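You operate a simulated robot arm through the tools that you are given. There is no shell and no other tool. Be economical: measure what you need, move in short steps, check, and stop when the job is done.

You are at the controls of a simulated two-armed robot. One attempt, no reset.

## Task
Take the lid off the jar with the red lid and lay it down on the top of the wooden table.

It is judged by the outcome, as a careful person would: the job done as asked, and still so three seconds after it is handed in. It fails if anything else is knocked over, pushed out of place, dropped, spilled or broken. A push-on lid holds only when it is set on centred and level and pressed home; a screw cap is set on level and turned clockwise until tight.

## Robot
Two 7-joint arms with two-finger parallel grippers on one trunk, on a base that drives. Base frame: it is fixed to the floor where the robot stands at the start and does not move with it; the origin is under the middle of the robot, x ahead of it, y to its left, z up. Readings come in cm, rad, newtons and seconds.
The left shoulder is at the start at [5, 17.7, 115.4], the right one opposite. With the tool pointing down near the work surface each hand reaches from about 22 to 70 cm from the robot's upright axis, wherever it stands, measured 20 degrees to its own side. Places, roughly: jar with the red lid (9x9x12 cm) [50, 20, 90]. Payload 3.43 kg a hand.
The TCP of each hand is the grasp point between the finger pads, 3.4 cm short of the fingertips. In the tool frame z runs along the fingers and y along their closing line. Largest opening 12.8 cm; finger width 2.4, thickness 1.2; the body of the gripper, 4.8 by 13 cm, starts 9.6 cm behind the TCP.
Orientation is that of the tool frame in the base frame, as [roll, pitch, yaw] about the fixed x, y, z axes, in that order (R = Rz(yaw) Ry(pitch) Rx(roll)). With the fingers straight down and closing along the base's y, the tool's x points along the base's -x, its y along +y and its z along -z.

## Interface
- The arms move only by the tool send_rows. It takes "left_increments", "right_increments" or both (then of equal length, played together; a hand with none holds still); each is a list that holds one entry, the list of rows, each a list of 7 numbers: the shift along the base's x, y, z in cm, then the turn, a rotation vector about the base's x, y, z in rad, then the opening in per cent of the stroke, from 0 (shut) to 100 (fully open). In form: [[[x, y, z, rx, ry, rz, fingers], ...]]. A call has 1 to 20 rows; each row shifts and turns the commanded pose from where the row before left it. A row lasts 0.2 s, in which the tool goes at most 5 cm and 0.15 rad; a call with a longer step from one row to the next is refused whole, and so is a gripper value outside its range. Where a pose cannot be reached the arm comes as near as it can. A force on the tool above 40 N (or 10 N above the force at the start of the call, whichever is more), or a blocked arm, ends the call early, and 0.2 s more pass. The fingers move at their own pace (about 10.8 cm/s each) and stop on an object; they squeeze with about 35 N. The grip force told is the motor's: it shows also when the fingers shut on nothing. Time passes only in rows, and 0.2 s behind the last, so rows that do not move let the fingers close. The reply holds the time, the measured pose of the TCP, the force on the tool along the base axes, the opening and the grip force, in the units named above and with some noise, with the torque about the TCP (base axes, N m) and any sound that the robot's microphone picked up, and new pictures: "pictures" is both (left out), scene, wrist or none (wrist: the cameras of the hands that moved).
- Cameras (640 x 400 px; columns grow to the right, rows downward): "scene" is now at [15.56, 1.28, 131.39]; the picture's right is [0.15, -0.99, 0.00], its down [-0.59, -0.09, -0.80] and it looks along [0.79, 0.12, -0.60] (base axes); focal length 292 px, centre (320, 200). "left" rides on the left gripper at [7.6, 1.1, -16] in its tool frame; the picture's right is [-0.15, 0.99, 0.00], its down [-0.88, -0.13, -0.46] and it looks along [-0.45, -0.07, 0.89] (tool axes); focal length 234 px, centre (320, 200). "right" rides on the right gripper at [7.6, -1.1, -16] in its tool frame; the picture's right is [0.15, 0.99, 0.00], its down [-0.88, 0.13, -0.46] and it looks along [-0.45, 0.07, 0.89] (tool axes); focal length 234 px, centre (320, 200). There is no depth. A picture from a camera that has moved, and an enlarged one, comes with that camera's place and axes in the base frame and with its lens.
- slide_trunk(by): slides the trunk up (or, below 0, down) by that many cm; the arms and the scene camera ride with it, the base frame stays. It gives what a move gives, with no picture.
- steer(legs): drives the robot by 1 to 6 legs, each [ahead, turn to the left] in cm and rad, along the robot's own axes; the way and the turn of a leg run together, so that a leg with both is an arc; at most 150 cm and 3.142 rad a leg. The arms and the cameras ride along, it lands a little off, and it stops where it bumps. It gives what a move gives, and a new picture of the scene camera.
- aim_head(pan, tilt): turns the head with the scene camera to pan (to the left, within 1.396 rad either way) and tilt (down, from -0.506 to 1.204), counted from straight ahead of the robot. It gives what a move gives, and a new picture of the scene camera.
- close_up(camera, box): a new picture of the part [left, top, right, bottom] of that camera's present view, enlarged. It takes no simulated time.
- finish_job(): hands the job in; it is judged then, once.

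Work in short steps. Places have to be worked out from the pictures, the camera data and where the tool is seen: move nearer, look again, correct. Check each grasp and each placing, and mend what went wrong. You have 120 turns and 260 pictures in all, those below and enlarged ones among them. Open the grippers and draw the arms clear of the work before you hand the job in, unless the task says otherwise; then end with one line.

The tools are called after "Emit:" as a command line: name --argument value ..., lists and objects as JSON in quotes. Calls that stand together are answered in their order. send_rows: Moves the arms, as the interface text tells. Its arguments: {"type":"object","properties":{"left_increments":{"type":"array","items":{"type":"array","items":{"type":"array","items":{"type":"number"}}}},"right_increments":{"type":"array","items":{"type":"array","items":{"type":"array","items":{"type":"number"}}}},"pictures":{"type":"string","enum":["both","scene","wrist","none"]}},"required":[]} The other tools are called the same way: slide_trunk (by) slides the trunk up or down; steer (legs) drives the base; aim_head (pan, tilt) turns the head that bears the scene camera; close_up (camera, box) takes an enlarged picture of a part of a camera's view; finish_job () hands the job in.

At the start:

```text
t: 0.0
left_position: [40.49, 30.8, 109.99]
left_orientation: [-3.141, -0.001, -3.14]
left_contact_force: [0.4, 0.3, -0.4]
left_moment: [0.01, 0.02, 0.01]
left_opening: 12.8
left_finger_force: 0.2
right_position: [46.33, -8.55, 111.07]
right_orientation: [-3.141, -0.001, 3.141]
right_contact_force: [-0.8, 0.0, 0.2]
right_moment: [-0.01, 0.02, 0.02]
right_opening: 12.82
right_finger_force: 0.2
trunk travel left (down, up): [-32.5, 7.6]
robot x, y, heading: [0.05, 0.2, -0.002]
head pan, tilt: [0.15, 0.641]
```

scene: 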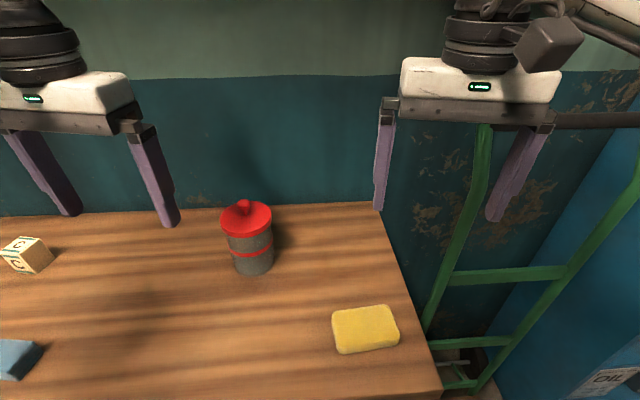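
right: 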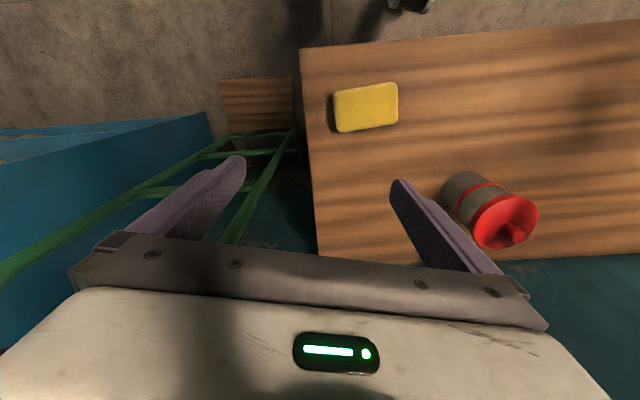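
left: 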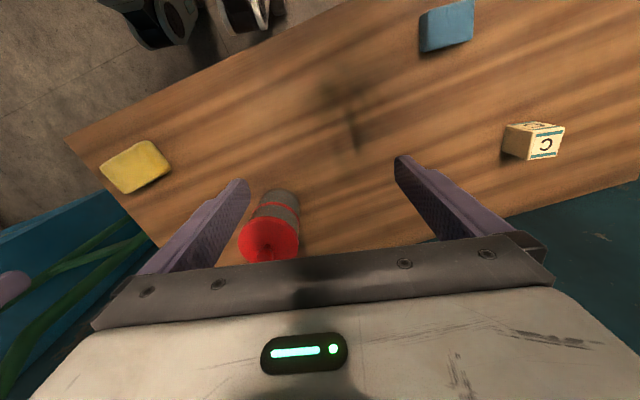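

I'll look closer at the jar and its lid to tell what kind of lid it is and locate it.

Emit:
close_up --camera "scene" --box '[190, 180, 310, 290]'

Emit:
close_up --camera "left" --box '[210, 170, 330, 270]'

Emit:
close_up --camera "right" --box '[420, 150, 560, 260]'

```text
3.64 times, centred on (250, 235) of scene
camera zoom: at [15.56, 1.28, 131.39], right [0.15, -0.99, 0.0], down [-0.59, -0.09, -0.8], along [0.79, 0.12, -0.6], focal length 1064 px, centre (574, 73)
```

zoom: 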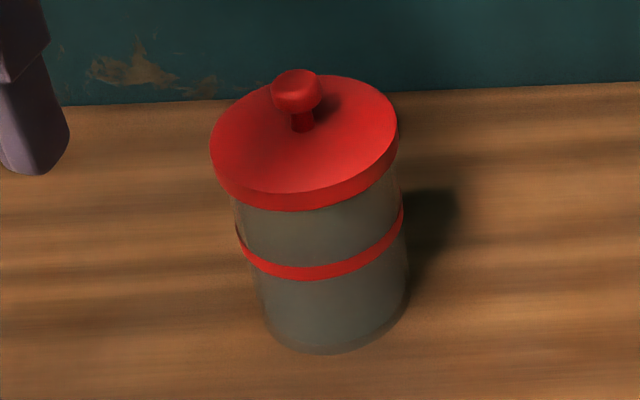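

```text
4.00 times, centred on (270, 220) of left
camera zoom: at [32.83, 31.91, 125.98], right [0.15, 0.99, 0.0], down [0.88, -0.13, 0.46], along [0.45, -0.07, -0.89], focal length 937 px, centre (520, 120)
```

zoom: 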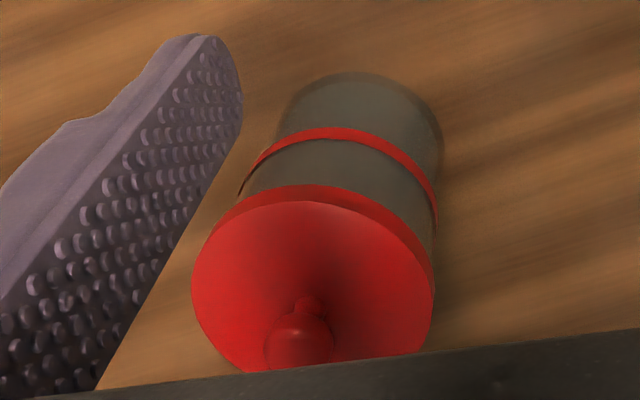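

```text
3.64 times, centred on (490, 205) of right
camera zoom: at [38.85, -9.68, 126.95], right [-0.15, 0.99, 0.0], down [0.88, 0.13, 0.46], along [0.45, 0.07, -0.89], focal length 852 px, centre (-298, 182)
```

zoom: 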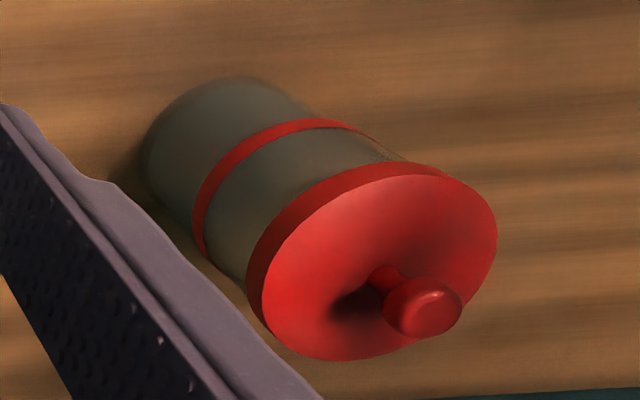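

The lid carries a knob; triangulating from three views puts it at about (53.4, 20.7, 100), with the lid top at about z = 97.5. I move the left hand above it at the present height with the fingers partly shut.

Emit:
send_rows --left_increments '[[[2.58, -2.04, 0, 0, 0, 0, 50], [2.58, -2.04, 0, 0, 0, 0, 50], [2.58, -2.04, 0, 0, 0, 0, 50], [2.58, -2.04, 0, 0, 0, 0, 50], [2.58, -2.04, 0, 0, 0, 0, 50], [0, 0, 0, 0, 0, 0, 50], [0, 0, 0, 0, 0, 0, 50]]]'

Emit:
close_up --camera "left" --box '[240, 130, 400, 260]'

```text
t: 1.6
left_position: [52.7, 21.3, 109.81]
left_orientation: [3.141, 0.002, -3.138]
left_contact_force: [-0.1, 0.0, 0.2]
left_moment: [0.01, -0.02, 0.0]
left_opening: 6.4
left_finger_force: 0.1
left hand out of reach, approached as far as the arm can: row 5
right_position: [46.48, -8.51, 110.93]
right_orientation: [3.14, 0.0, -3.142]
right_contact_force: [0.0, 0.3, -0.1]
right_moment: [0.02, -0.03, 0.02]
right_opening: 12.77
right_finger_force: 0.0
trunk travel left (down, up): [-32.5, 7.6]
robot x, y, heading: [0.08, 0.18, 0.003]
head pan, tilt: [0.15, 0.641]
camera scene: at [15.57, 1.28, 131.39], right [0.15, -0.99, 0.0], down [-0.59, -0.09, -0.8], along [0.79, 0.12, -0.6], focal length 292 px, centre (320, 200)
camera left: at [45.04, 22.36, 125.79], right [0.14, 0.99, 0.0], down [0.88, -0.13, 0.46], along [0.45, -0.07, -0.89], focal length 234 px, centre (320, 200)
```

scene: 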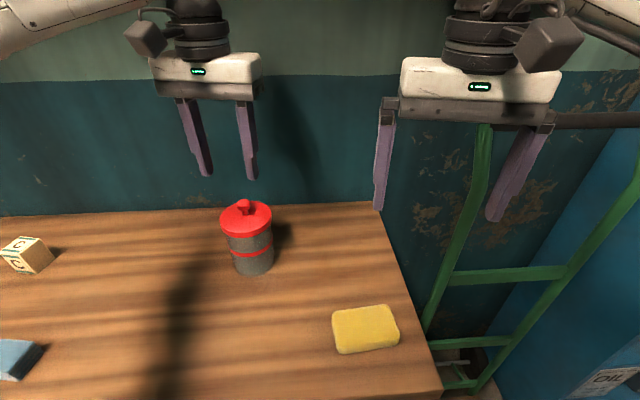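
left: 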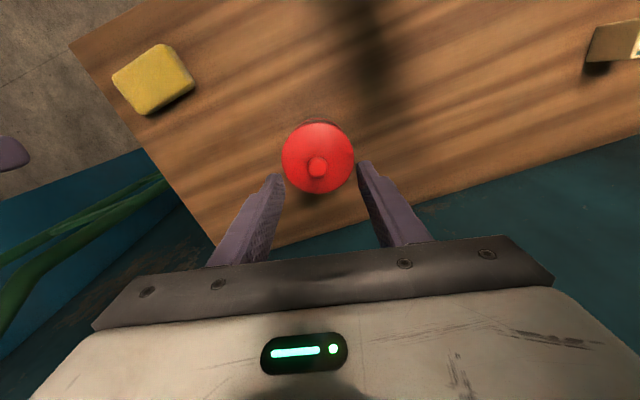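

```text
3.08 times, centred on (320, 195) of left
camera zoom: at [45.04, 22.36, 125.79], right [0.14, 0.99, 0.0], down [0.88, -0.13, 0.46], along [0.45, -0.07, -0.89], focal length 720 px, centre (320, 215)
```

zoom: 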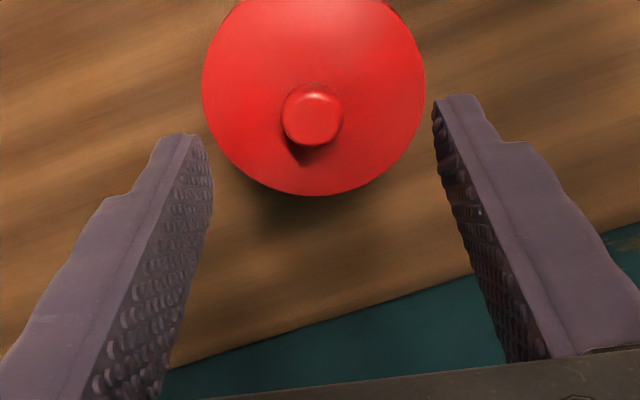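

The new view puts the knob at (53.7, 20.7). Reach is marginal at this height but should improve lower, so I go down partway and check.

Emit:
send_rows --left_increments '[[[0, 0, -2, 0, 0, 0, 50], [0, 0, -2, 0, 0, 0, 50], [0, 0, 0, 0, 0, 0, 50]]]'

Emit:
close_up --camera "left" --box '[240, 130, 400, 260]'

```text
t: 2.4
left_position: [52.67, 21.27, 105.74]
left_orientation: [3.141, 0.002, -3.14]
left_contact_force: [-0.1, -0.5, 0.1]
left_moment: [-0.02, -0.01, -0.01]
left_opening: 6.41
left_finger_force: 0.0
right_position: [46.45, -8.62, 110.95]
right_orientation: [-3.141, 0.001, 3.14]
right_contact_force: [-0.8, 1.0, 0.1]
right_moment: [0.01, 0.01, 0.0]
right_opening: 12.79
right_finger_force: 0.0
trunk travel left (down, up): [-32.5, 7.6]
robot x, y, heading: [0.11, -0.12, -0.0]
head pan, tilt: [0.15, 0.641]
camera scene: at [15.56, 1.28, 131.4], right [0.15, -0.99, 0.0], down [-0.59, -0.09, -0.8], along [0.79, 0.12, -0.6], focal length 292 px, centre (320, 200)
camera left: at [45.07, 22.29, 121.77], right [0.15, 0.99, 0.0], down [0.88, -0.13, 0.46], along [0.45, -0.07, -0.89], focal length 234 px, centre (320, 200)
```

scene: 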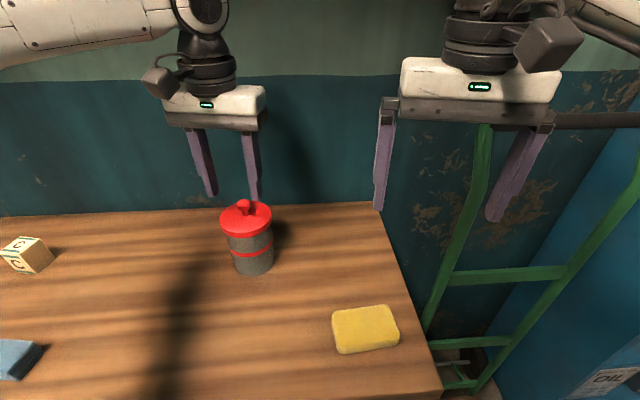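
left: 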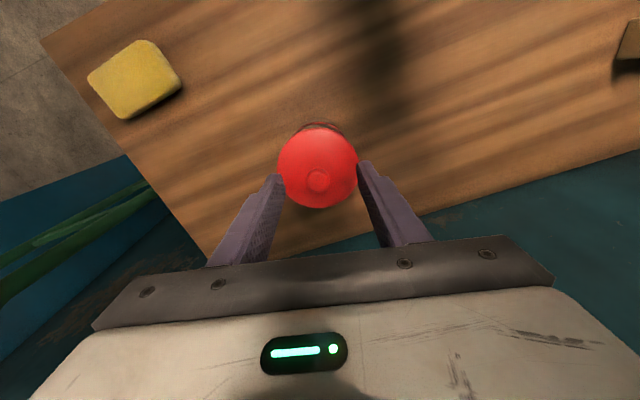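

```text
3.08 times, centred on (320, 195) of left
camera zoom: at [45.07, 22.29, 121.77], right [0.15, 0.99, 0.0], down [0.88, -0.13, 0.46], along [0.45, -0.07, -0.89], focal length 720 px, centre (320, 215)
```

zoom: 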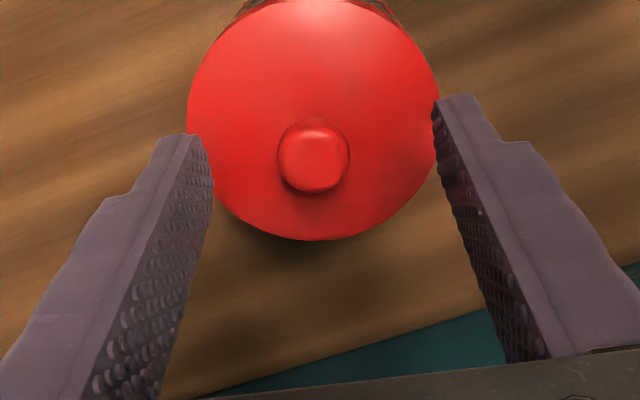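

Knob now reads (53.8, 20.7); the hand needs +1.1 in x and -0.5 in y. I try that here, still above the knob.

Emit:
send_rows --left_increments '[[[1.1, -0.55, 0, 0, 0, 0, 50], [0, 0, -1, 0, 0, 0, 50], [0, 0, 0, 0, 0, 0, 50]]]'

Emit:
close_up --camera "left" --box '[240, 130, 400, 260]'

Emit:
close_up --camera "scene" --box '[170, 130, 330, 280]'

```text
t: 3.2
left_position: [53.29, 20.81, 104.87]
left_orientation: [3.14, -0.001, -3.14]
left_contact_force: [0.5, -0.2, 0.3]
left_moment: [0.01, 0.0, 0.01]
left_opening: 6.39
left_finger_force: 0.1
left hand out of reach, approached as far as the arm can: row 1
right_position: [46.39, -8.59, 111.05]
right_orientation: [3.14, 0.0, 3.141]
right_contact_force: [-0.2, 0.5, 0.1]
right_moment: [0.0, -0.03, 0.04]
right_opening: 12.79
right_finger_force: 0.0
trunk travel left (down, up): [-32.5, 7.6]
robot x, y, heading: [0.35, 0.13, -0.003]
head pan, tilt: [0.15, 0.641]
camera scene: at [15.55, 1.28, 131.4], right [0.15, -0.99, 0.0], down [-0.59, -0.09, -0.8], along [0.79, 0.12, -0.6], focal length 292 px, centre (320, 200)
camera left: at [45.73, 21.97, 120.85], right [0.15, 0.99, 0.0], down [0.88, -0.13, 0.46], along [0.45, -0.07, -0.89], focal length 234 px, centre (320, 200)
```

scene: 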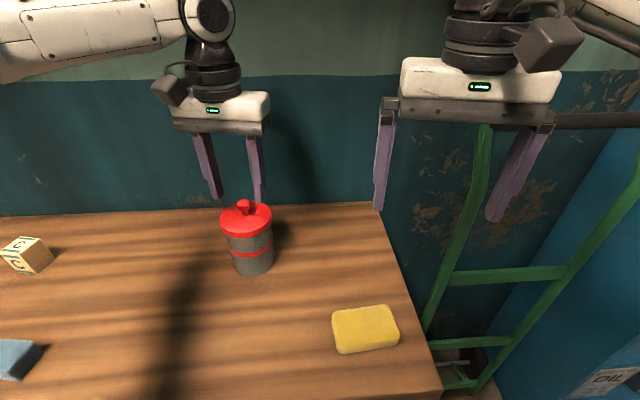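
left: 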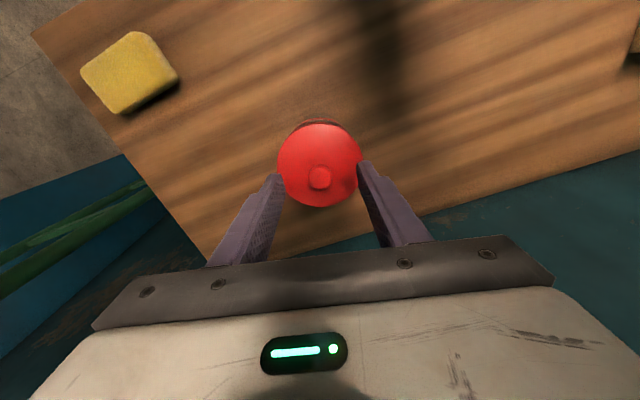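

```text
3.08 times, centred on (320, 195) of left
camera zoom: at [45.73, 21.97, 120.85], right [0.15, 0.99, 0.0], down [0.88, -0.13, 0.46], along [0.45, -0.07, -0.89], focal length 720 px, centre (320, 215)
```

zoom: 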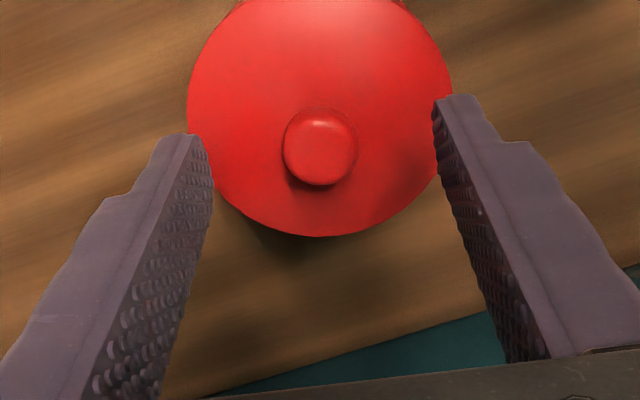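

```text
2.67 times, centred on (250, 205) of scene
camera zoom: at [15.55, 1.28, 131.4], right [0.15, -0.99, 0.0], down [-0.59, -0.09, -0.8], along [0.79, 0.12, -0.6], focal length 780 px, centre (507, 187)
```

zoom: 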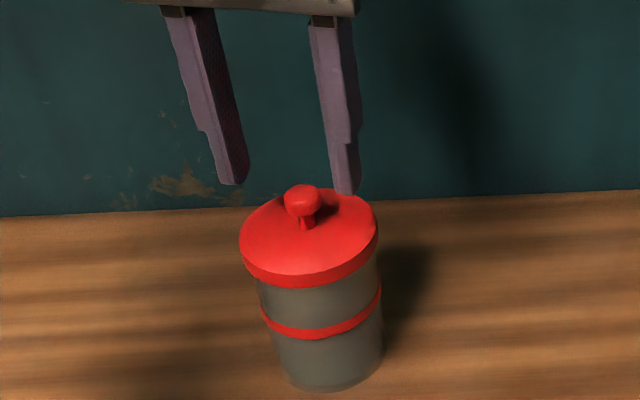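

The hand is at the edge of its reach, limited by wrist height above the shoulder. Raising the trunk 7 cm and lowering the hand relative to it should give reach margin.

Emit:
slide_trunk --by 7

Emit:
send_rows --left_increments '[[[0, 0, -2.3, 0, 0, 0, 50], [0, 0, -2.3, 0, 0, 0, 50], [0, 0, -2.3, 0, 0, 0, 50], [0.6, -0.15, 0, 0, 0, 0, 50], [0, 0, 0, 0, 0, 0, 50]]]' --pictures "wrist"

Emit:
close_up --camera "left" --box '[240, 130, 400, 260]'

```text
t: 4.3
left_position: [53.27, 20.98, 111.82]
left_orientation: [3.14, -0.002, -3.139]
left_contact_force: [-0.2, -0.4, -0.5]
left_moment: [0.03, -0.01, -0.03]
left_opening: 6.41
left_finger_force: 0.1
right_position: [46.37, -8.68, 118.06]
right_orientation: [3.141, -0.001, 3.142]
right_contact_force: [0.6, 0.2, -0.3]
right_moment: [0.0, 0.0, 0.02]
right_opening: 12.81
right_finger_force: 0.1
trunk travel left (down, up): [-39.5, 0.6]
robot x, y, heading: [-0.28, -0.0, 0.001]
head pan, tilt: [0.15, 0.641]
```

```text
t: 5.5
left_position: [53.42, 21.24, 104.93]
left_orientation: [3.141, 0.002, -3.139]
left_contact_force: [0.2, -0.1, -0.1]
left_moment: [0.01, -0.01, -0.03]
left_opening: 6.39
left_finger_force: 0.1
left hand out of reach, approached as far as the arm can: row 4
right_position: [46.32, -8.54, 117.89]
right_orientation: [3.141, 0.0, -3.141]
right_contact_force: [0.2, -0.2, -0.4]
right_moment: [0.0, 0.0, 0.0]
right_opening: 12.79
right_finger_force: 0.0
trunk travel left (down, up): [-39.5, 0.6]
robot x, y, heading: [0.07, -0.19, -0.001]
head pan, tilt: [0.15, 0.641]
camera left: at [45.84, 22.21, 120.88], right [0.15, 0.99, 0.0], down [0.88, -0.13, 0.46], along [0.45, -0.07, -0.89], focal length 234 px, centre (320, 200)
```

left: 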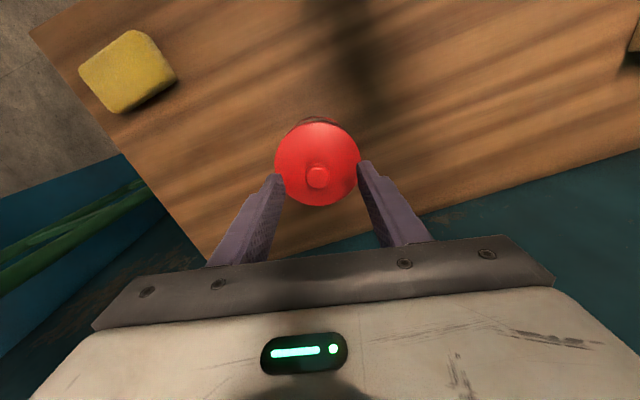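

```text
3.08 times, centred on (320, 195) of left
camera zoom: at [45.84, 22.21, 120.88], right [0.15, 0.99, 0.0], down [0.88, -0.13, 0.46], along [0.45, -0.07, -0.89], focal length 720 px, centre (320, 215)
```

zoom: 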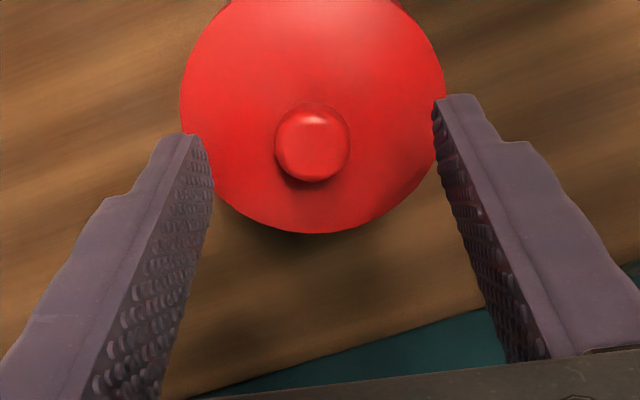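

Still held back slightly, so it may be a wrist joint limit rather than distance. The knob is round, so I test whether a small yaw turn frees the motion.

Emit:
send_rows --left_increments '[[[0, 0, 0, 0, 0, 0.15, 50], [0, 0, 0, 0, 0, 0.15, 50], [0.4, -0.4, 0, 0, 0, 0, 50], [0, 0, 0, 0, 0, 0, 50]]]' --pictures "none"

```text
t: 6.5
left_position: [53.39, 21.2, 105.08]
left_orientation: [-3.141, 0.0, -2.84]
left_contact_force: [-0.4, 0.3, 0.2]
left_moment: [-0.01, 0.0, 0.0]
left_opening: 6.39
left_finger_force: 0.1
left hand out of reach, approached as far as the arm can: row 3
right_position: [46.54, -8.6, 118.08]
right_orientation: [3.141, 0.0, 3.141]
right_contact_force: [0.4, -0.1, 0.1]
right_moment: [0.0, 0.0, -0.03]
right_opening: 12.81
right_finger_force: 0.2
trunk travel left (down, up): [-39.5, 0.6]
robot x, y, heading: [-0.38, -0.12, -0.002]
head pan, tilt: [0.15, 0.641]
```

Yaw turned freely but the shift did not happen; I test the x and y directions separately.

Emit:
send_rows --left_increments '[[[0.5, 0, 0, 0, 0, 0, 50], [0, 0, 0, 0, 0, 0, 50]]]' --pictures "none"

Emit:
send_rows --left_increments '[[[0, -0.5, 0, 0, 0, 0, 50], [0, 0, 0, 0, 0, 0, 50]]]' --pictures "none"

```text
t: 7.1
left_position: [53.59, 21.17, 105.15]
left_orientation: [-3.14, 0.0, -2.84]
left_contact_force: [0.3, 0.1, 0.0]
left_moment: [0.0, -0.02, -0.02]
left_opening: 6.39
left_finger_force: 0.0
right_position: [46.51, -8.54, 118.0]
right_orientation: [3.142, 0.0, -3.141]
right_contact_force: [0.5, 0.2, -0.6]
right_moment: [-0.02, -0.01, -0.03]
right_opening: 12.8
right_finger_force: 0.1
trunk travel left (down, up): [-39.5, 0.6]
robot x, y, heading: [0.19, 0.03, -0.003]
head pan, tilt: [0.15, 0.641]
```

```text
t: 7.7
left_position: [53.37, 20.97, 105.08]
left_orientation: [-3.139, 0.002, -2.84]
left_contact_force: [-1.3, -0.2, 0.3]
left_moment: [0.0, 0.0, 0.03]
left_opening: 6.36
left_finger_force: 0.1
left hand out of reach, approached as far as the arm can: row 1
right_position: [46.42, -8.62, 118.05]
right_orientation: [3.141, -0.001, 3.141]
right_contact_force: [-0.1, 0.8, -0.3]
right_moment: [0.0, 0.0, 0.02]
right_opening: 12.82
right_finger_force: 0.0
trunk travel left (down, up): [-39.5, 0.6]
robot x, y, heading: [0.04, -0.19, 0.001]
head pan, tilt: [0.15, 0.641]
```

The blocked direction is inward (-y), a joint limit. I raise the hand and turn the base 0.12 rad to the right so that the jar sits further on the left arm's own side.

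Emit:
send_rows --left_increments '[[[-1, 0, 2, 0, 0, 0, 50], [-1, 0, 2, 0, 0, 0, 50], [0, 0, 0, 0, 0, 0, 50]]]' --pictures "none"

Emit:
steer --legs '[[0, -0.12]]'

```text
t: 8.5
left_position: [51.53, 20.93, 109.36]
left_orientation: [3.14, 0.0, -2.838]
left_contact_force: [-0.9, 0.6, 0.2]
left_moment: [-0.02, 0.01, 0.01]
left_opening: 6.38
left_finger_force: 0.0
right_position: [46.53, -8.5, 118.19]
right_orientation: [-3.141, 0.002, 3.14]
right_contact_force: [0.6, 0.1, -0.4]
right_moment: [0.0, -0.02, 0.01]
right_opening: 12.79
right_finger_force: 0.1
trunk travel left (down, up): [-39.5, 0.6]
robot x, y, heading: [0.2, -0.08, -0.003]
head pan, tilt: [0.15, 0.641]
```

```text
t: 9.4
left_position: [53.59, 14.73, 109.32]
left_orientation: [-3.139, 0.003, -2.96]
left_contact_force: [0.1, 0.8, -0.6]
left_moment: [0.05, 0.0, 0.0]
left_opening: 6.4
left_finger_force: 0.2
right_position: [45.02, -14.0, 117.91]
right_orientation: [3.139, 0.0, 3.024]
right_contact_force: [0.8, 0.6, 0.2]
right_moment: [0.02, 0.0, -0.01]
right_opening: 12.77
right_finger_force: 0.0
trunk travel left (down, up): [-39.5, 0.6]
robot x, y, heading: [0.07, 0.02, -0.123]
head pan, tilt: [0.15, 0.641]
camera scene: at [15.6, -0.65, 138.4], right [0.03, -1.0, 0.0], down [-0.6, -0.02, -0.8], along [0.8, 0.03, -0.6], focal length 292 px, centre (320, 200)
```

scene: 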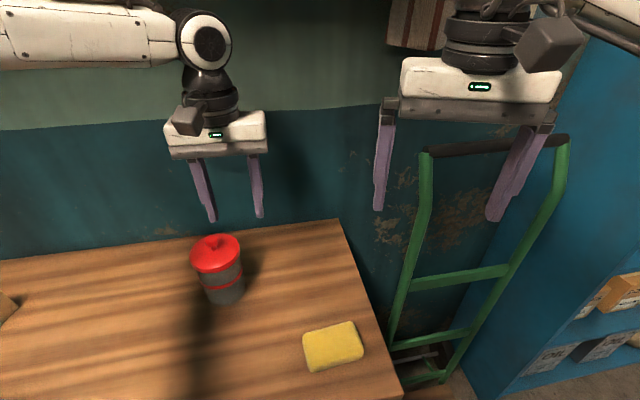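

The turn went well. I shift the left hand to over the knob (53.9, 20.7) and lower to 105.

Emit:
send_rows --left_increments '[[[0.1, 2, 0, 0, 0, 0, 50], [0.1, 2, 0, 0, 0, 0, 50], [0.1, 2, 0, 0, 0, 0, 50], [0, 0, -2, 0, 0, 0, 50], [0, 0, -2.3, 0, 0, 0, 50], [0, 0, 0, 0, 0, 0, 50]]]'

Emit:
close_up --camera "left" --box '[240, 130, 400, 260]'

Emit:
close_up --camera "scene" --box '[140, 160, 300, 310]'

```text
t: 10.8
left_position: [53.9, 20.77, 104.99]
left_orientation: [-3.141, 0.001, -2.958]
left_contact_force: [-0.5, -0.3, -0.2]
left_moment: [-0.01, 0.01, -0.01]
left_opening: 6.41
left_finger_force: 0.0
right_position: [45.28, -14.1, 118.01]
right_orientation: [-3.14, 0.0, 3.023]
right_contact_force: [0.4, 0.3, 0.1]
right_moment: [-0.01, 0.03, -0.01]
right_opening: 12.8
right_finger_force: 0.1
trunk travel left (down, up): [-39.5, 0.6]
robot x, y, heading: [-0.15, 0.34, -0.119]
head pan, tilt: [0.15, 0.641]
camera scene: at [15.6, -0.58, 138.4], right [0.03, -1.0, 0.0], down [-0.6, -0.02, -0.8], along [0.8, 0.03, -0.6], focal length 292 px, centre (320, 200)
camera left: at [46.11, 20.5, 120.96], right [-0.04, 1.0, 0.0], down [0.89, 0.03, 0.46], along [0.46, 0.02, -0.89], focal length 234 px, centre (320, 200)
```

scene: 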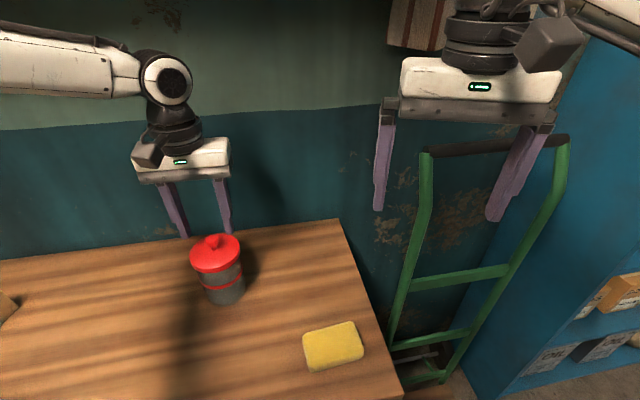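
left: 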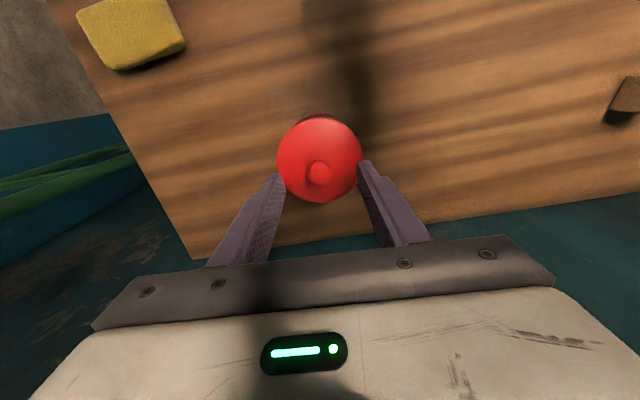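

```text
3.08 times, centred on (320, 195) of left
camera zoom: at [46.11, 20.5, 120.96], right [-0.04, 1.0, 0.0], down [0.89, 0.03, 0.46], along [0.46, 0.02, -0.89], focal length 720 px, centre (320, 215)
```

zoom: 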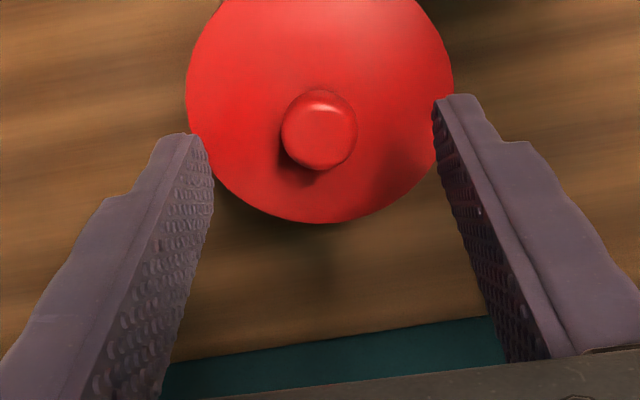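

```text
2.67 times, centred on (220, 235) of scene
camera zoom: at [15.6, -0.58, 138.4], right [0.03, -1.0, 0.0], down [-0.6, -0.02, -0.8], along [0.8, 0.03, -0.6], focal length 780 px, centre (587, 107)
```

zoom: 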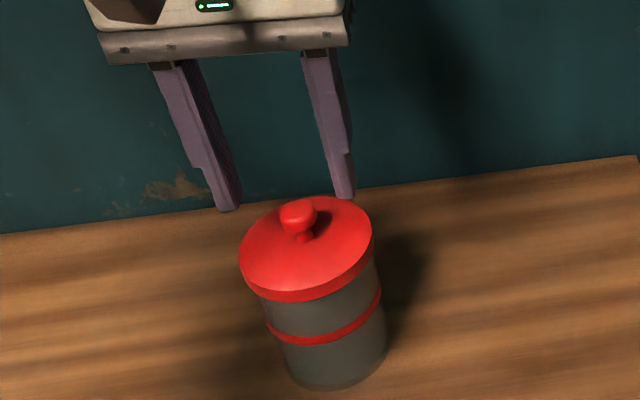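

Hand is now over the knob within ~0.2 cm, with no reach complaint. I lower to TCP z ≈ 101.8 (tips ≈ 98.4, just above the lid).

Emit:
send_rows --left_increments '[[[0, 0.1, -1.6, 0, 0, 0, 50], [0, 0, -1.0, 0, 0, 0, 50], [0, 0, -0.5, 0, 0, 0, 50], [0, 0, 0, 0, 0, 0, 50]]]' --pictures "none"

Emit:
close_up --camera "left" --box '[240, 130, 400, 260]'

Emit:
close_up --camera "scene" --box '[160, 200, 270, 310]'

```text
t: 11.8
left_position: [53.9, 20.84, 101.81]
left_orientation: [3.141, -0.002, -2.961]
left_contact_force: [0.2, -0.5, -0.3]
left_moment: [0.02, 0.0, 0.0]
left_opening: 6.42
left_finger_force: 0.0
right_position: [45.17, -14.03, 117.99]
right_orientation: [3.141, 0.0, 3.021]
right_contact_force: [-0.7, 0.1, 0.4]
right_moment: [-0.02, 0.0, 0.01]
right_opening: 12.82
right_finger_force: 0.0
trunk travel left (down, up): [-39.5, 0.6]
robot x, y, heading: [-0.06, -0.08, -0.121]
head pan, tilt: [0.15, 0.641]
```

```text
3.08 times, centred on (320, 195) of left
camera zoom: at [46.15, 20.52, 117.81], right [-0.04, 1.0, 0.0], down [0.89, 0.03, 0.46], along [0.46, 0.02, -0.89], focal length 720 px, centre (320, 215)
```

zoom: 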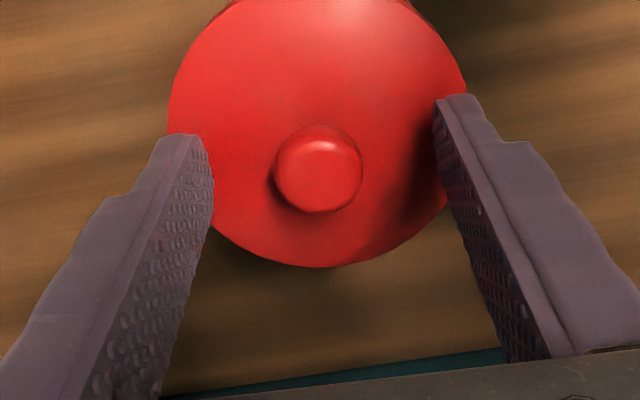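

```text
3.64 times, centred on (215, 255) of scene
camera zoom: at [15.6, -0.57, 138.4], right [0.03, -1.0, 0.0], down [-0.6, -0.02, -0.8], along [0.8, 0.03, -0.6], focal length 1064 px, centre (702, 0)
```

zoom: 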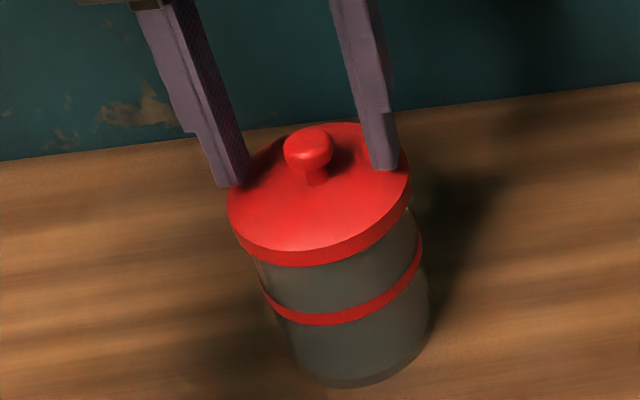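

The tips straddle the knob at about stem-base height. I raise slightly and close, waiting for the fingers.

Emit:
send_rows --left_increments '[[[0, 0, 0.3, 0, 0, 0, 25], [0, 0, 0, 0, 0, 0, 0], [0, 0, 0, 0, 0, 0, 0], [0, 0, 0, 0, 0, 0, 0]]]' --pictures "none"

Emit:
close_up --camera "scene" --box '[160, 200, 270, 310]'

```text
t: 12.8
left_position: [53.99, 20.88, 102.18]
left_orientation: [-3.14, 0.0, -2.958]
left_contact_force: [0.4, -0.4, -0.7]
left_moment: [-0.02, -0.01, -0.01]
left_opening: 2.21
left_finger_force: 35.0
right_position: [45.13, -14.06, 117.99]
right_orientation: [-3.14, -0.001, 3.022]
right_contact_force: [-0.2, 0.6, 0.6]
right_moment: [-0.01, 0.02, 0.01]
right_opening: 12.8
right_finger_force: 0.1
trunk travel left (down, up): [-39.5, 0.6]
robot x, y, heading: [-0.04, -0.19, -0.117]
head pan, tilt: [0.15, 0.641]
```

```text
3.64 times, centred on (215, 255) of scene
camera zoom: at [15.62, -0.57, 138.39], right [0.03, -1.0, 0.0], down [-0.6, -0.02, -0.8], along [0.8, 0.03, -0.6], focal length 1064 px, centre (702, 0)
```

zoom: 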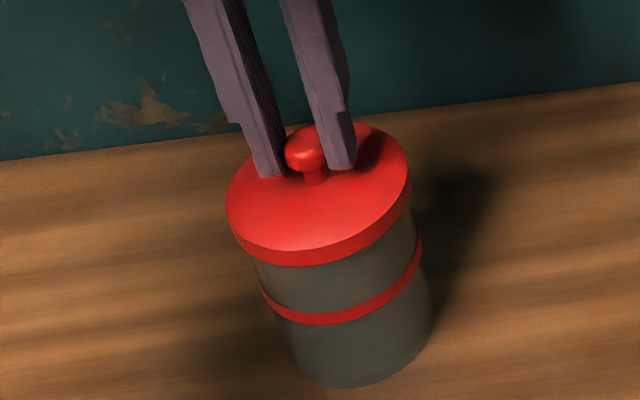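

The knob is gripped (2.2 cm, 35 N). I lift gently by 0.6 cm and see whether the lid parts from the jar.

Emit:
send_rows --left_increments '[[[0, 0, 0.2, 0, 0, 0, 0], [0, 0, 0.2, 0, 0, 0, 0], [0, 0, 0.2, 0, 0, 0, 0], [0, 0, 0, 0, 0, 0, 0]]]' --pictures "none"

Emit:
close_up --camera "scene" --box '[160, 200, 270, 310]'

```text
t: 13.8
left_position: [53.83, 20.82, 102.85]
left_orientation: [3.141, -0.002, -2.956]
left_contact_force: [-0.2, -0.5, -2.3]
left_moment: [0.01, 0.0, 0.01]
left_opening: 2.19
left_finger_force: 35.4
right_position: [45.12, -13.99, 118.08]
right_orientation: [3.141, -0.001, 3.022]
right_contact_force: [0.1, -0.8, 0.4]
right_moment: [0.01, -0.05, -0.01]
right_opening: 12.78
right_finger_force: 0.1
trunk travel left (down, up): [-39.5, 0.6]
robot x, y, heading: [-0.1, 0.05, -0.122]
head pan, tilt: [0.15, 0.641]
```

```text
3.64 times, centred on (215, 255) of scene
camera zoom: at [15.62, -0.56, 138.39], right [0.03, -1.0, 0.0], down [-0.6, -0.02, -0.8], along [0.8, 0.03, -0.6], focal length 1064 px, centre (702, 0)
```

zoom: 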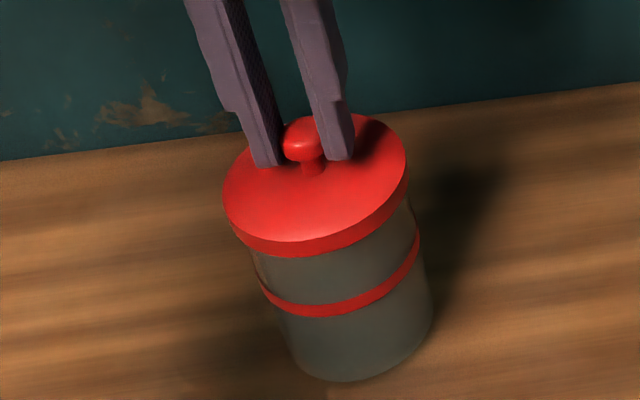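

The red band and jar bottom moved up too, so the lid is firmly pushed on and the whole jar lifted. I set it back down; the right hand will have to hold the jar body. Meanwhile I begin yawing the right hand toward the jar.

Emit:
send_rows --left_increments '[[[0, 0, -0.2, 0, 0, 0, 0], [0, 0, -0.2, 0, 0, 0, 0], [0, 0, -0.2, 0, 0, 0, 0], [0, 0, 0, 0, 0, 0, 0]]]' --pictures "none"

Emit:
send_rows --right_increments '[[[0, 0, 0, 0, 0, 0.15, 100], [0, 0, 0, 0, 0, 0.15, 100], [0, 0, 0, 0, 0, 0.15, 100], [0, 0, 0, 0, 0, 0.15, 100], [0, 0, 0, 0, 0, 0.15, 100], [0, 0, 0, 0, 0, 0.15, 100], [0, 0, 0, 0, 0, 0, 100]]]' --pictures "none"

Emit:
close_up --camera "scene" --box '[160, 200, 270, 310]'

```text
t: 14.8
left_position: [53.81, 20.94, 102.27]
left_orientation: [-3.14, 0.001, -2.96]
left_contact_force: [-0.3, -0.5, -1.5]
left_moment: [0.0, 0.0, 0.0]
left_opening: 2.22
left_finger_force: 35.5
right_position: [45.15, -14.0, 118.01]
right_orientation: [3.141, 0.0, 3.022]
right_contact_force: [-0.5, 0.4, -0.1]
right_moment: [-0.01, 0.0, 0.02]
right_opening: 12.8
right_finger_force: 0.1
trunk travel left (down, up): [-39.5, 0.6]
robot x, y, heading: [-0.13, -0.03, -0.121]
head pan, tilt: [0.15, 0.641]
```

```text
t: 16.4
left_position: [53.85, 20.86, 102.27]
left_orientation: [3.141, 0.0, -2.958]
left_contact_force: [0.0, -0.8, -1.2]
left_moment: [0.03, 0.01, 0.01]
left_opening: 2.21
left_finger_force: 34.5
right_position: [44.98, -14.16, 118.02]
right_orientation: [-3.142, 0.0, -2.359]
right_contact_force: [-0.3, -0.4, 0.1]
right_moment: [0.02, -0.01, -0.04]
right_opening: 12.8
right_finger_force: 0.1
trunk travel left (down, up): [-39.5, 0.6]
robot x, y, heading: [0.07, 0.02, -0.123]
head pan, tilt: [0.15, 0.641]
```

```text
3.64 times, centred on (215, 255) of scene
camera zoom: at [15.62, -0.57, 138.39], right [0.03, -1.0, 0.0], down [-0.6, -0.02, -0.8], along [0.8, 0.03, -0.6], focal length 1064 px, centre (702, 0)
```

zoom: 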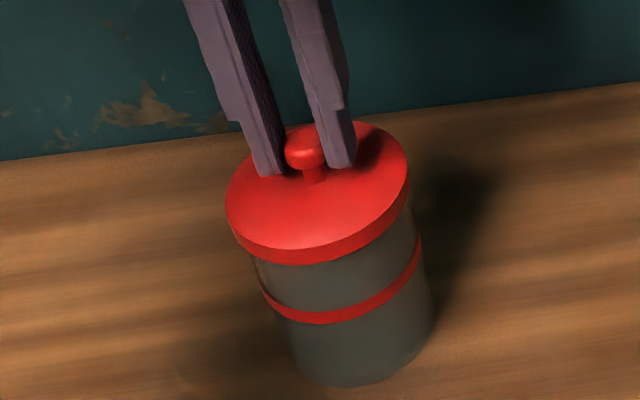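

Jar is back down to within a millimetre; I lower it 0.1 more. The yaw went well, so now I tilt the right hand's fingers up to about 35° below horizontal, pointing along (+x,+y).

Emit:
send_rows --left_increments '[[[0, 0, -0.1, 0, 0, 0, 0], [0, 0, 0, 0, 0, 0, 0], [0, 0, 0, 0, 0, 0, 0], [0, 0, 0, 0, 0, 0, 0], [0, 0, 0, 0, 0, 0, 0], [0, 0, 0, 0, 0, 0, 0], [0, 0, 0, 0, 0, 0, 0], [0, 0, 0, 0, 0, 0, 0]]]' --right_increments '[[[0, 0, -0.5, 0.105, -0.105, 0, 100], [0, 0, -0.5, 0.105, -0.105, 0, 100], [0, 0, -0.5, 0.105, -0.105, 0, 100], [0, 0, -0.5, 0.105, -0.105, 0, 100], [0, 0, -0.5, 0.105, -0.105, 0, 100], [0, 0, -0.5, 0.105, -0.105, 0, 100], [0, 0, 0, 0.04, -0.04, 0, 100], [0, 0, 0, 0, 0, 0, 100]]]'

```text
t: 18.2
left_position: [54.01, 20.94, 102.17]
left_orientation: [-3.141, 0.001, -2.959]
left_contact_force: [-0.1, -0.7, 0.6]
left_moment: [0.01, 0.01, 0.01]
left_opening: 2.2
left_finger_force: 35.3
right_position: [45.01, -14.1, 115.02]
right_orientation: [3.135, 0.947, -2.361]
right_contact_force: [0.5, 0.1, 0.3]
right_moment: [-0.01, 0.0, 0.02]
right_opening: 12.77
right_finger_force: 0.0
trunk travel left (down, up): [-39.5, 0.6]
robot x, y, heading: [-0.14, -0.18, -0.119]
head pan, tilt: [0.15, 0.641]
camera scene: at [15.6, -0.58, 138.4], right [0.03, -1.0, 0.0], down [-0.6, -0.02, -0.8], along [0.8, 0.03, -0.6], focal length 292 px, centre (320, 200)
camera right: at [33.46, -27.09, 118.11], right [-0.76, 0.64, -0.12], down [0.01, 0.19, 0.98], along [0.65, 0.74, -0.15], focal length 234 px, centre (320, 200)
camera left: at [46.21, 20.55, 118.1], right [-0.04, 1.0, 0.0], down [0.89, 0.03, 0.46], along [0.46, 0.02, -0.89], focal length 234 px, centre (320, 200)
```

scene: 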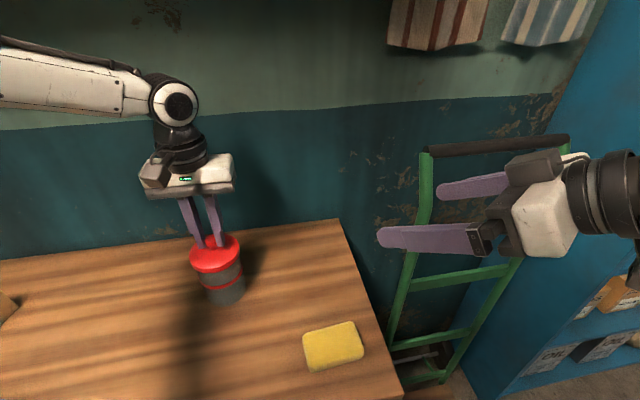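
right: 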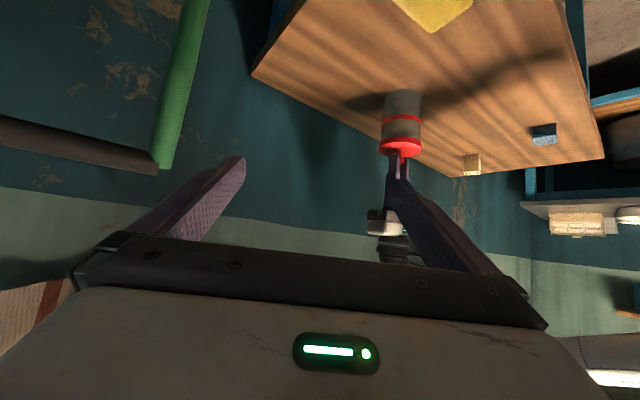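
left: 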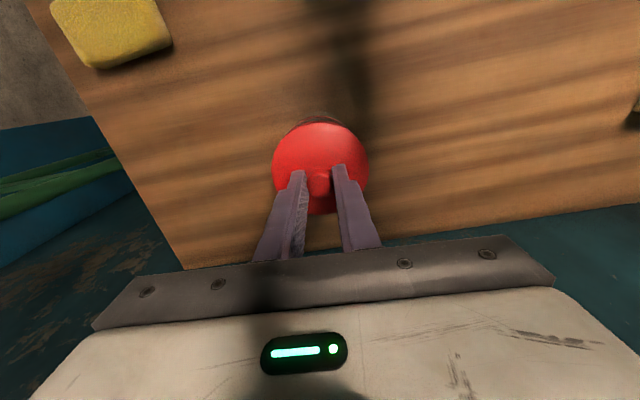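

Both fine: jar settled and the right hand tilted. I move the right hand to a pre-grasp about 14 cm back along its axis from the jar body: (45, 12, 98).

Emit:
send_rows --right_increments '[[[0, 2, -1.7, 0, 0, 0, 100], [0, 2, -1.7, 0, 0, 0, 100], [0, 2, -1.7, 0, 0, 0, 100], [0, 2, -1.7, 0, 0, 0, 100], [0, 2, -1.7, 0, 0, 0, 100], [0, 2, -1.7, 0, 0, 0, 100], [0, 2, -1.7, 0, 0, 0, 100], [0, 2, -1.7, 0, 0, 0, 100], [0, 2, -1.6, 0, 0, 0, 100], [0, 2, -1.6, 0, 0, 0, 100], [0, 2, 0, 0, 0, 0, 100], [0, 2, 0, 0, 0, 0, 100], [0, 2, 0, 0, 0, 0, 100], [0, 0, 0, 0, 0, 0, 100]]]'

```text
t: 21.2
left_position: [53.8, 20.9, 102.21]
left_orientation: [-3.14, 0.002, -2.959]
left_contact_force: [0.1, -1.2, 0.0]
left_moment: [-0.03, -0.01, 0.0]
left_opening: 2.22
left_finger_force: 35.4
right_position: [44.98, 12.05, 98.24]
right_orientation: [3.136, 0.947, -2.366]
right_contact_force: [0.3, -0.2, 0.4]
right_moment: [-0.02, -0.03, 0.02]
right_opening: 12.8
right_finger_force: 0.0
trunk travel left (down, up): [-39.5, 0.6]
robot x, y, heading: [-0.12, -0.21, -0.122]
head pan, tilt: [0.15, 0.641]
camera scene: at [15.6, -0.59, 138.39], right [0.03, -1.0, 0.0], down [-0.6, -0.02, -0.8], along [0.8, 0.03, -0.6], focal length 292 px, centre (320, 200)
camera right: at [33.43, -1.04, 101.4], right [-0.76, 0.64, -0.12], down [0.01, 0.19, 0.98], along [0.65, 0.74, -0.15], focal length 234 px, centre (320, 200)
```

scene: 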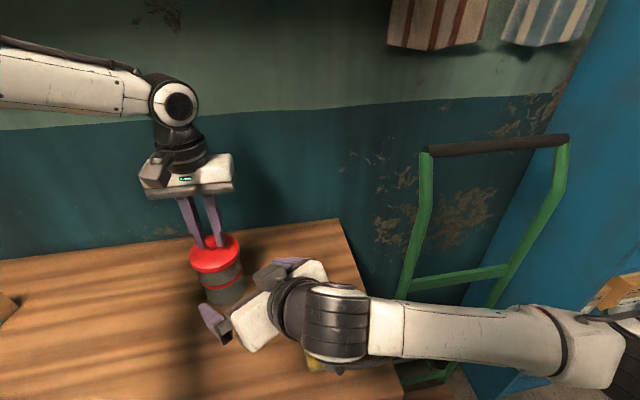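
right: 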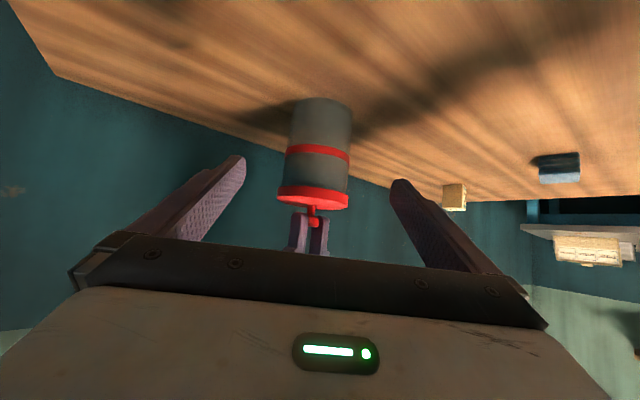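

The jar is centred between the right fingers and the sponge is clear. I advance along the hand's axis halfway, then look.

Emit:
send_rows --right_increments '[[[1, 1, -1, 0, 0, 0, 100], [1, 1, -1, 0, 0, 0, 100], [1, 1, -1, 0, 0, 0, 100], [1, 1, -1, 0, 0, 0, 100], [0, 0, 0, 0, 0, 0, 100]]]'

Emit:
close_up --camera "scene" --box '[170, 220, 350, 380]'

```text
t: 22.4
left_position: [53.76, 20.92, 102.13]
left_orientation: [-3.141, -0.001, -2.959]
left_contact_force: [-0.9, -0.2, 0.7]
left_moment: [-0.03, 0.02, 0.01]
left_opening: 2.2
left_finger_force: 34.9
right_position: [48.96, 15.91, 94.24]
right_orientation: [3.134, 0.948, -2.365]
right_contact_force: [-0.2, 0.5, 0.4]
right_moment: [-0.01, -0.02, -0.05]
right_opening: 12.8
right_finger_force: 0.1
trunk travel left (down, up): [-39.5, 0.6]
robot x, y, heading: [-0.18, -0.05, -0.117]
head pan, tilt: [0.15, 0.641]
camera scene: at [15.6, -0.59, 138.39], right [0.03, -1.0, 0.0], down [-0.6, -0.02, -0.8], along [0.8, 0.03, -0.6], focal length 292 px, centre (320, 200)
camera right: at [37.42, 2.92, 97.37], right [-0.76, 0.64, -0.12], down [0.01, 0.19, 0.98], along [0.65, 0.74, -0.15], focal length 234 px, centre (320, 200)
```

scene: 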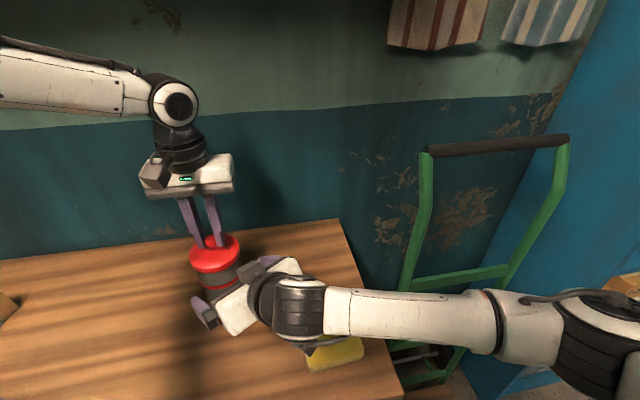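
right: 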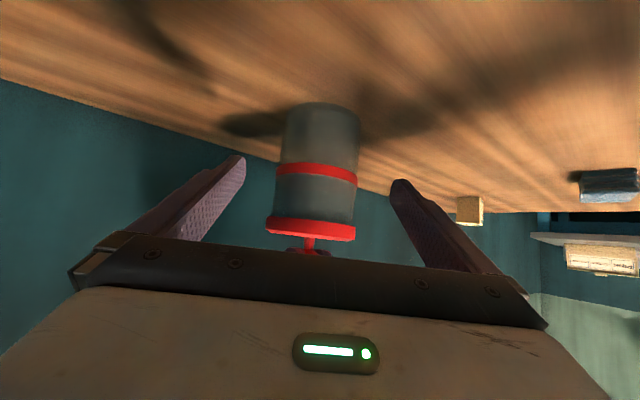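

```text
2.50 times, centred on (260, 300) of scene
camera zoom: at [15.6, -0.59, 138.39], right [0.03, -1.0, 0.0], down [-0.6, -0.02, -0.8], along [0.8, 0.03, -0.6], focal length 731 px, centre (470, -50)
```

zoom: 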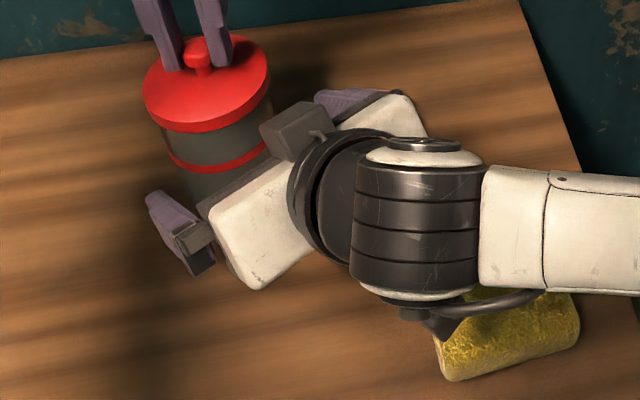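

Clearances look fine (gripper body stays several cm from lid and left fingers). I advance the remaining 4 cm.

Emit:
send_rows --right_increments '[[[1, 1.1, -1, 0, 0, 0, 100], [1, 1.1, -1, 0, 0, 0, 100], [1, 1, -1, 0, 0, 0, 100], [1, 1, -1, 0, 0, 0, 100], [0, 0, 0, 0, 0, 0, 100]]]'

Emit:
close_up --camera "scene" --box '[150, 200, 310, 300]'

```text
t: 23.6
left_position: [53.89, 20.8, 102.08]
left_orientation: [-3.141, -0.001, -2.957]
left_contact_force: [-0.5, -0.6, 0.4]
left_moment: [-0.02, 0.01, -0.02]
left_opening: 2.18
left_finger_force: 35.1
right_position: [53.09, 20.19, 90.1]
right_orientation: [3.135, 0.947, -2.363]
right_contact_force: [0.0, 0.1, -0.1]
right_moment: [0.0, 0.03, 0.01]
right_opening: 12.8
right_finger_force: 0.0
trunk travel left (down, up): [-39.5, 0.6]
robot x, y, heading: [-0.09, 0.04, -0.12]
head pan, tilt: [0.15, 0.641]
camera scene: at [15.6, -0.59, 138.4], right [0.03, -1.0, 0.0], down [-0.6, -0.02, -0.8], along [0.8, 0.03, -0.6], focal length 292 px, centre (320, 200)
camera right: at [41.58, 7.15, 93.28], right [-0.76, 0.64, -0.12], down [0.01, 0.19, 0.98], along [0.65, 0.74, -0.15], focal length 234 px, centre (320, 200)
```

scene: 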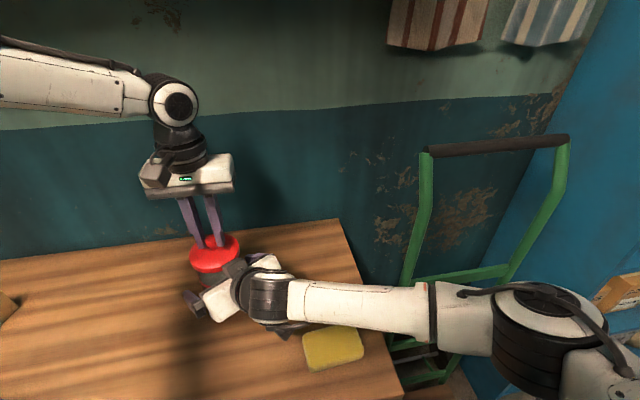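
right: 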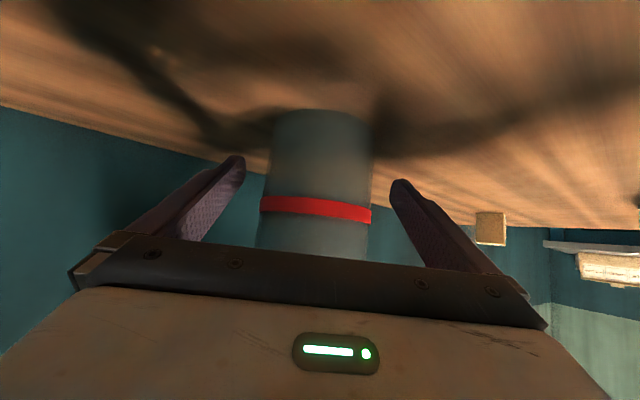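

```text
4.00 times, centred on (230, 250) of scene
camera zoom: at [15.6, -0.59, 138.4], right [0.03, -1.0, 0.0], down [-0.6, -0.02, -0.8], along [0.8, 0.03, -0.6], focal length 1170 px, centre (680, 0)
```

zoom: 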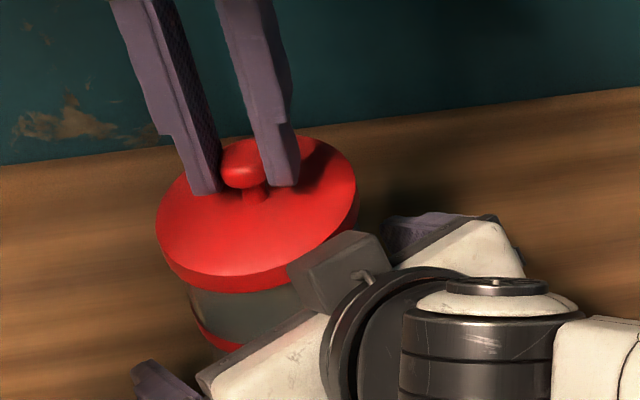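

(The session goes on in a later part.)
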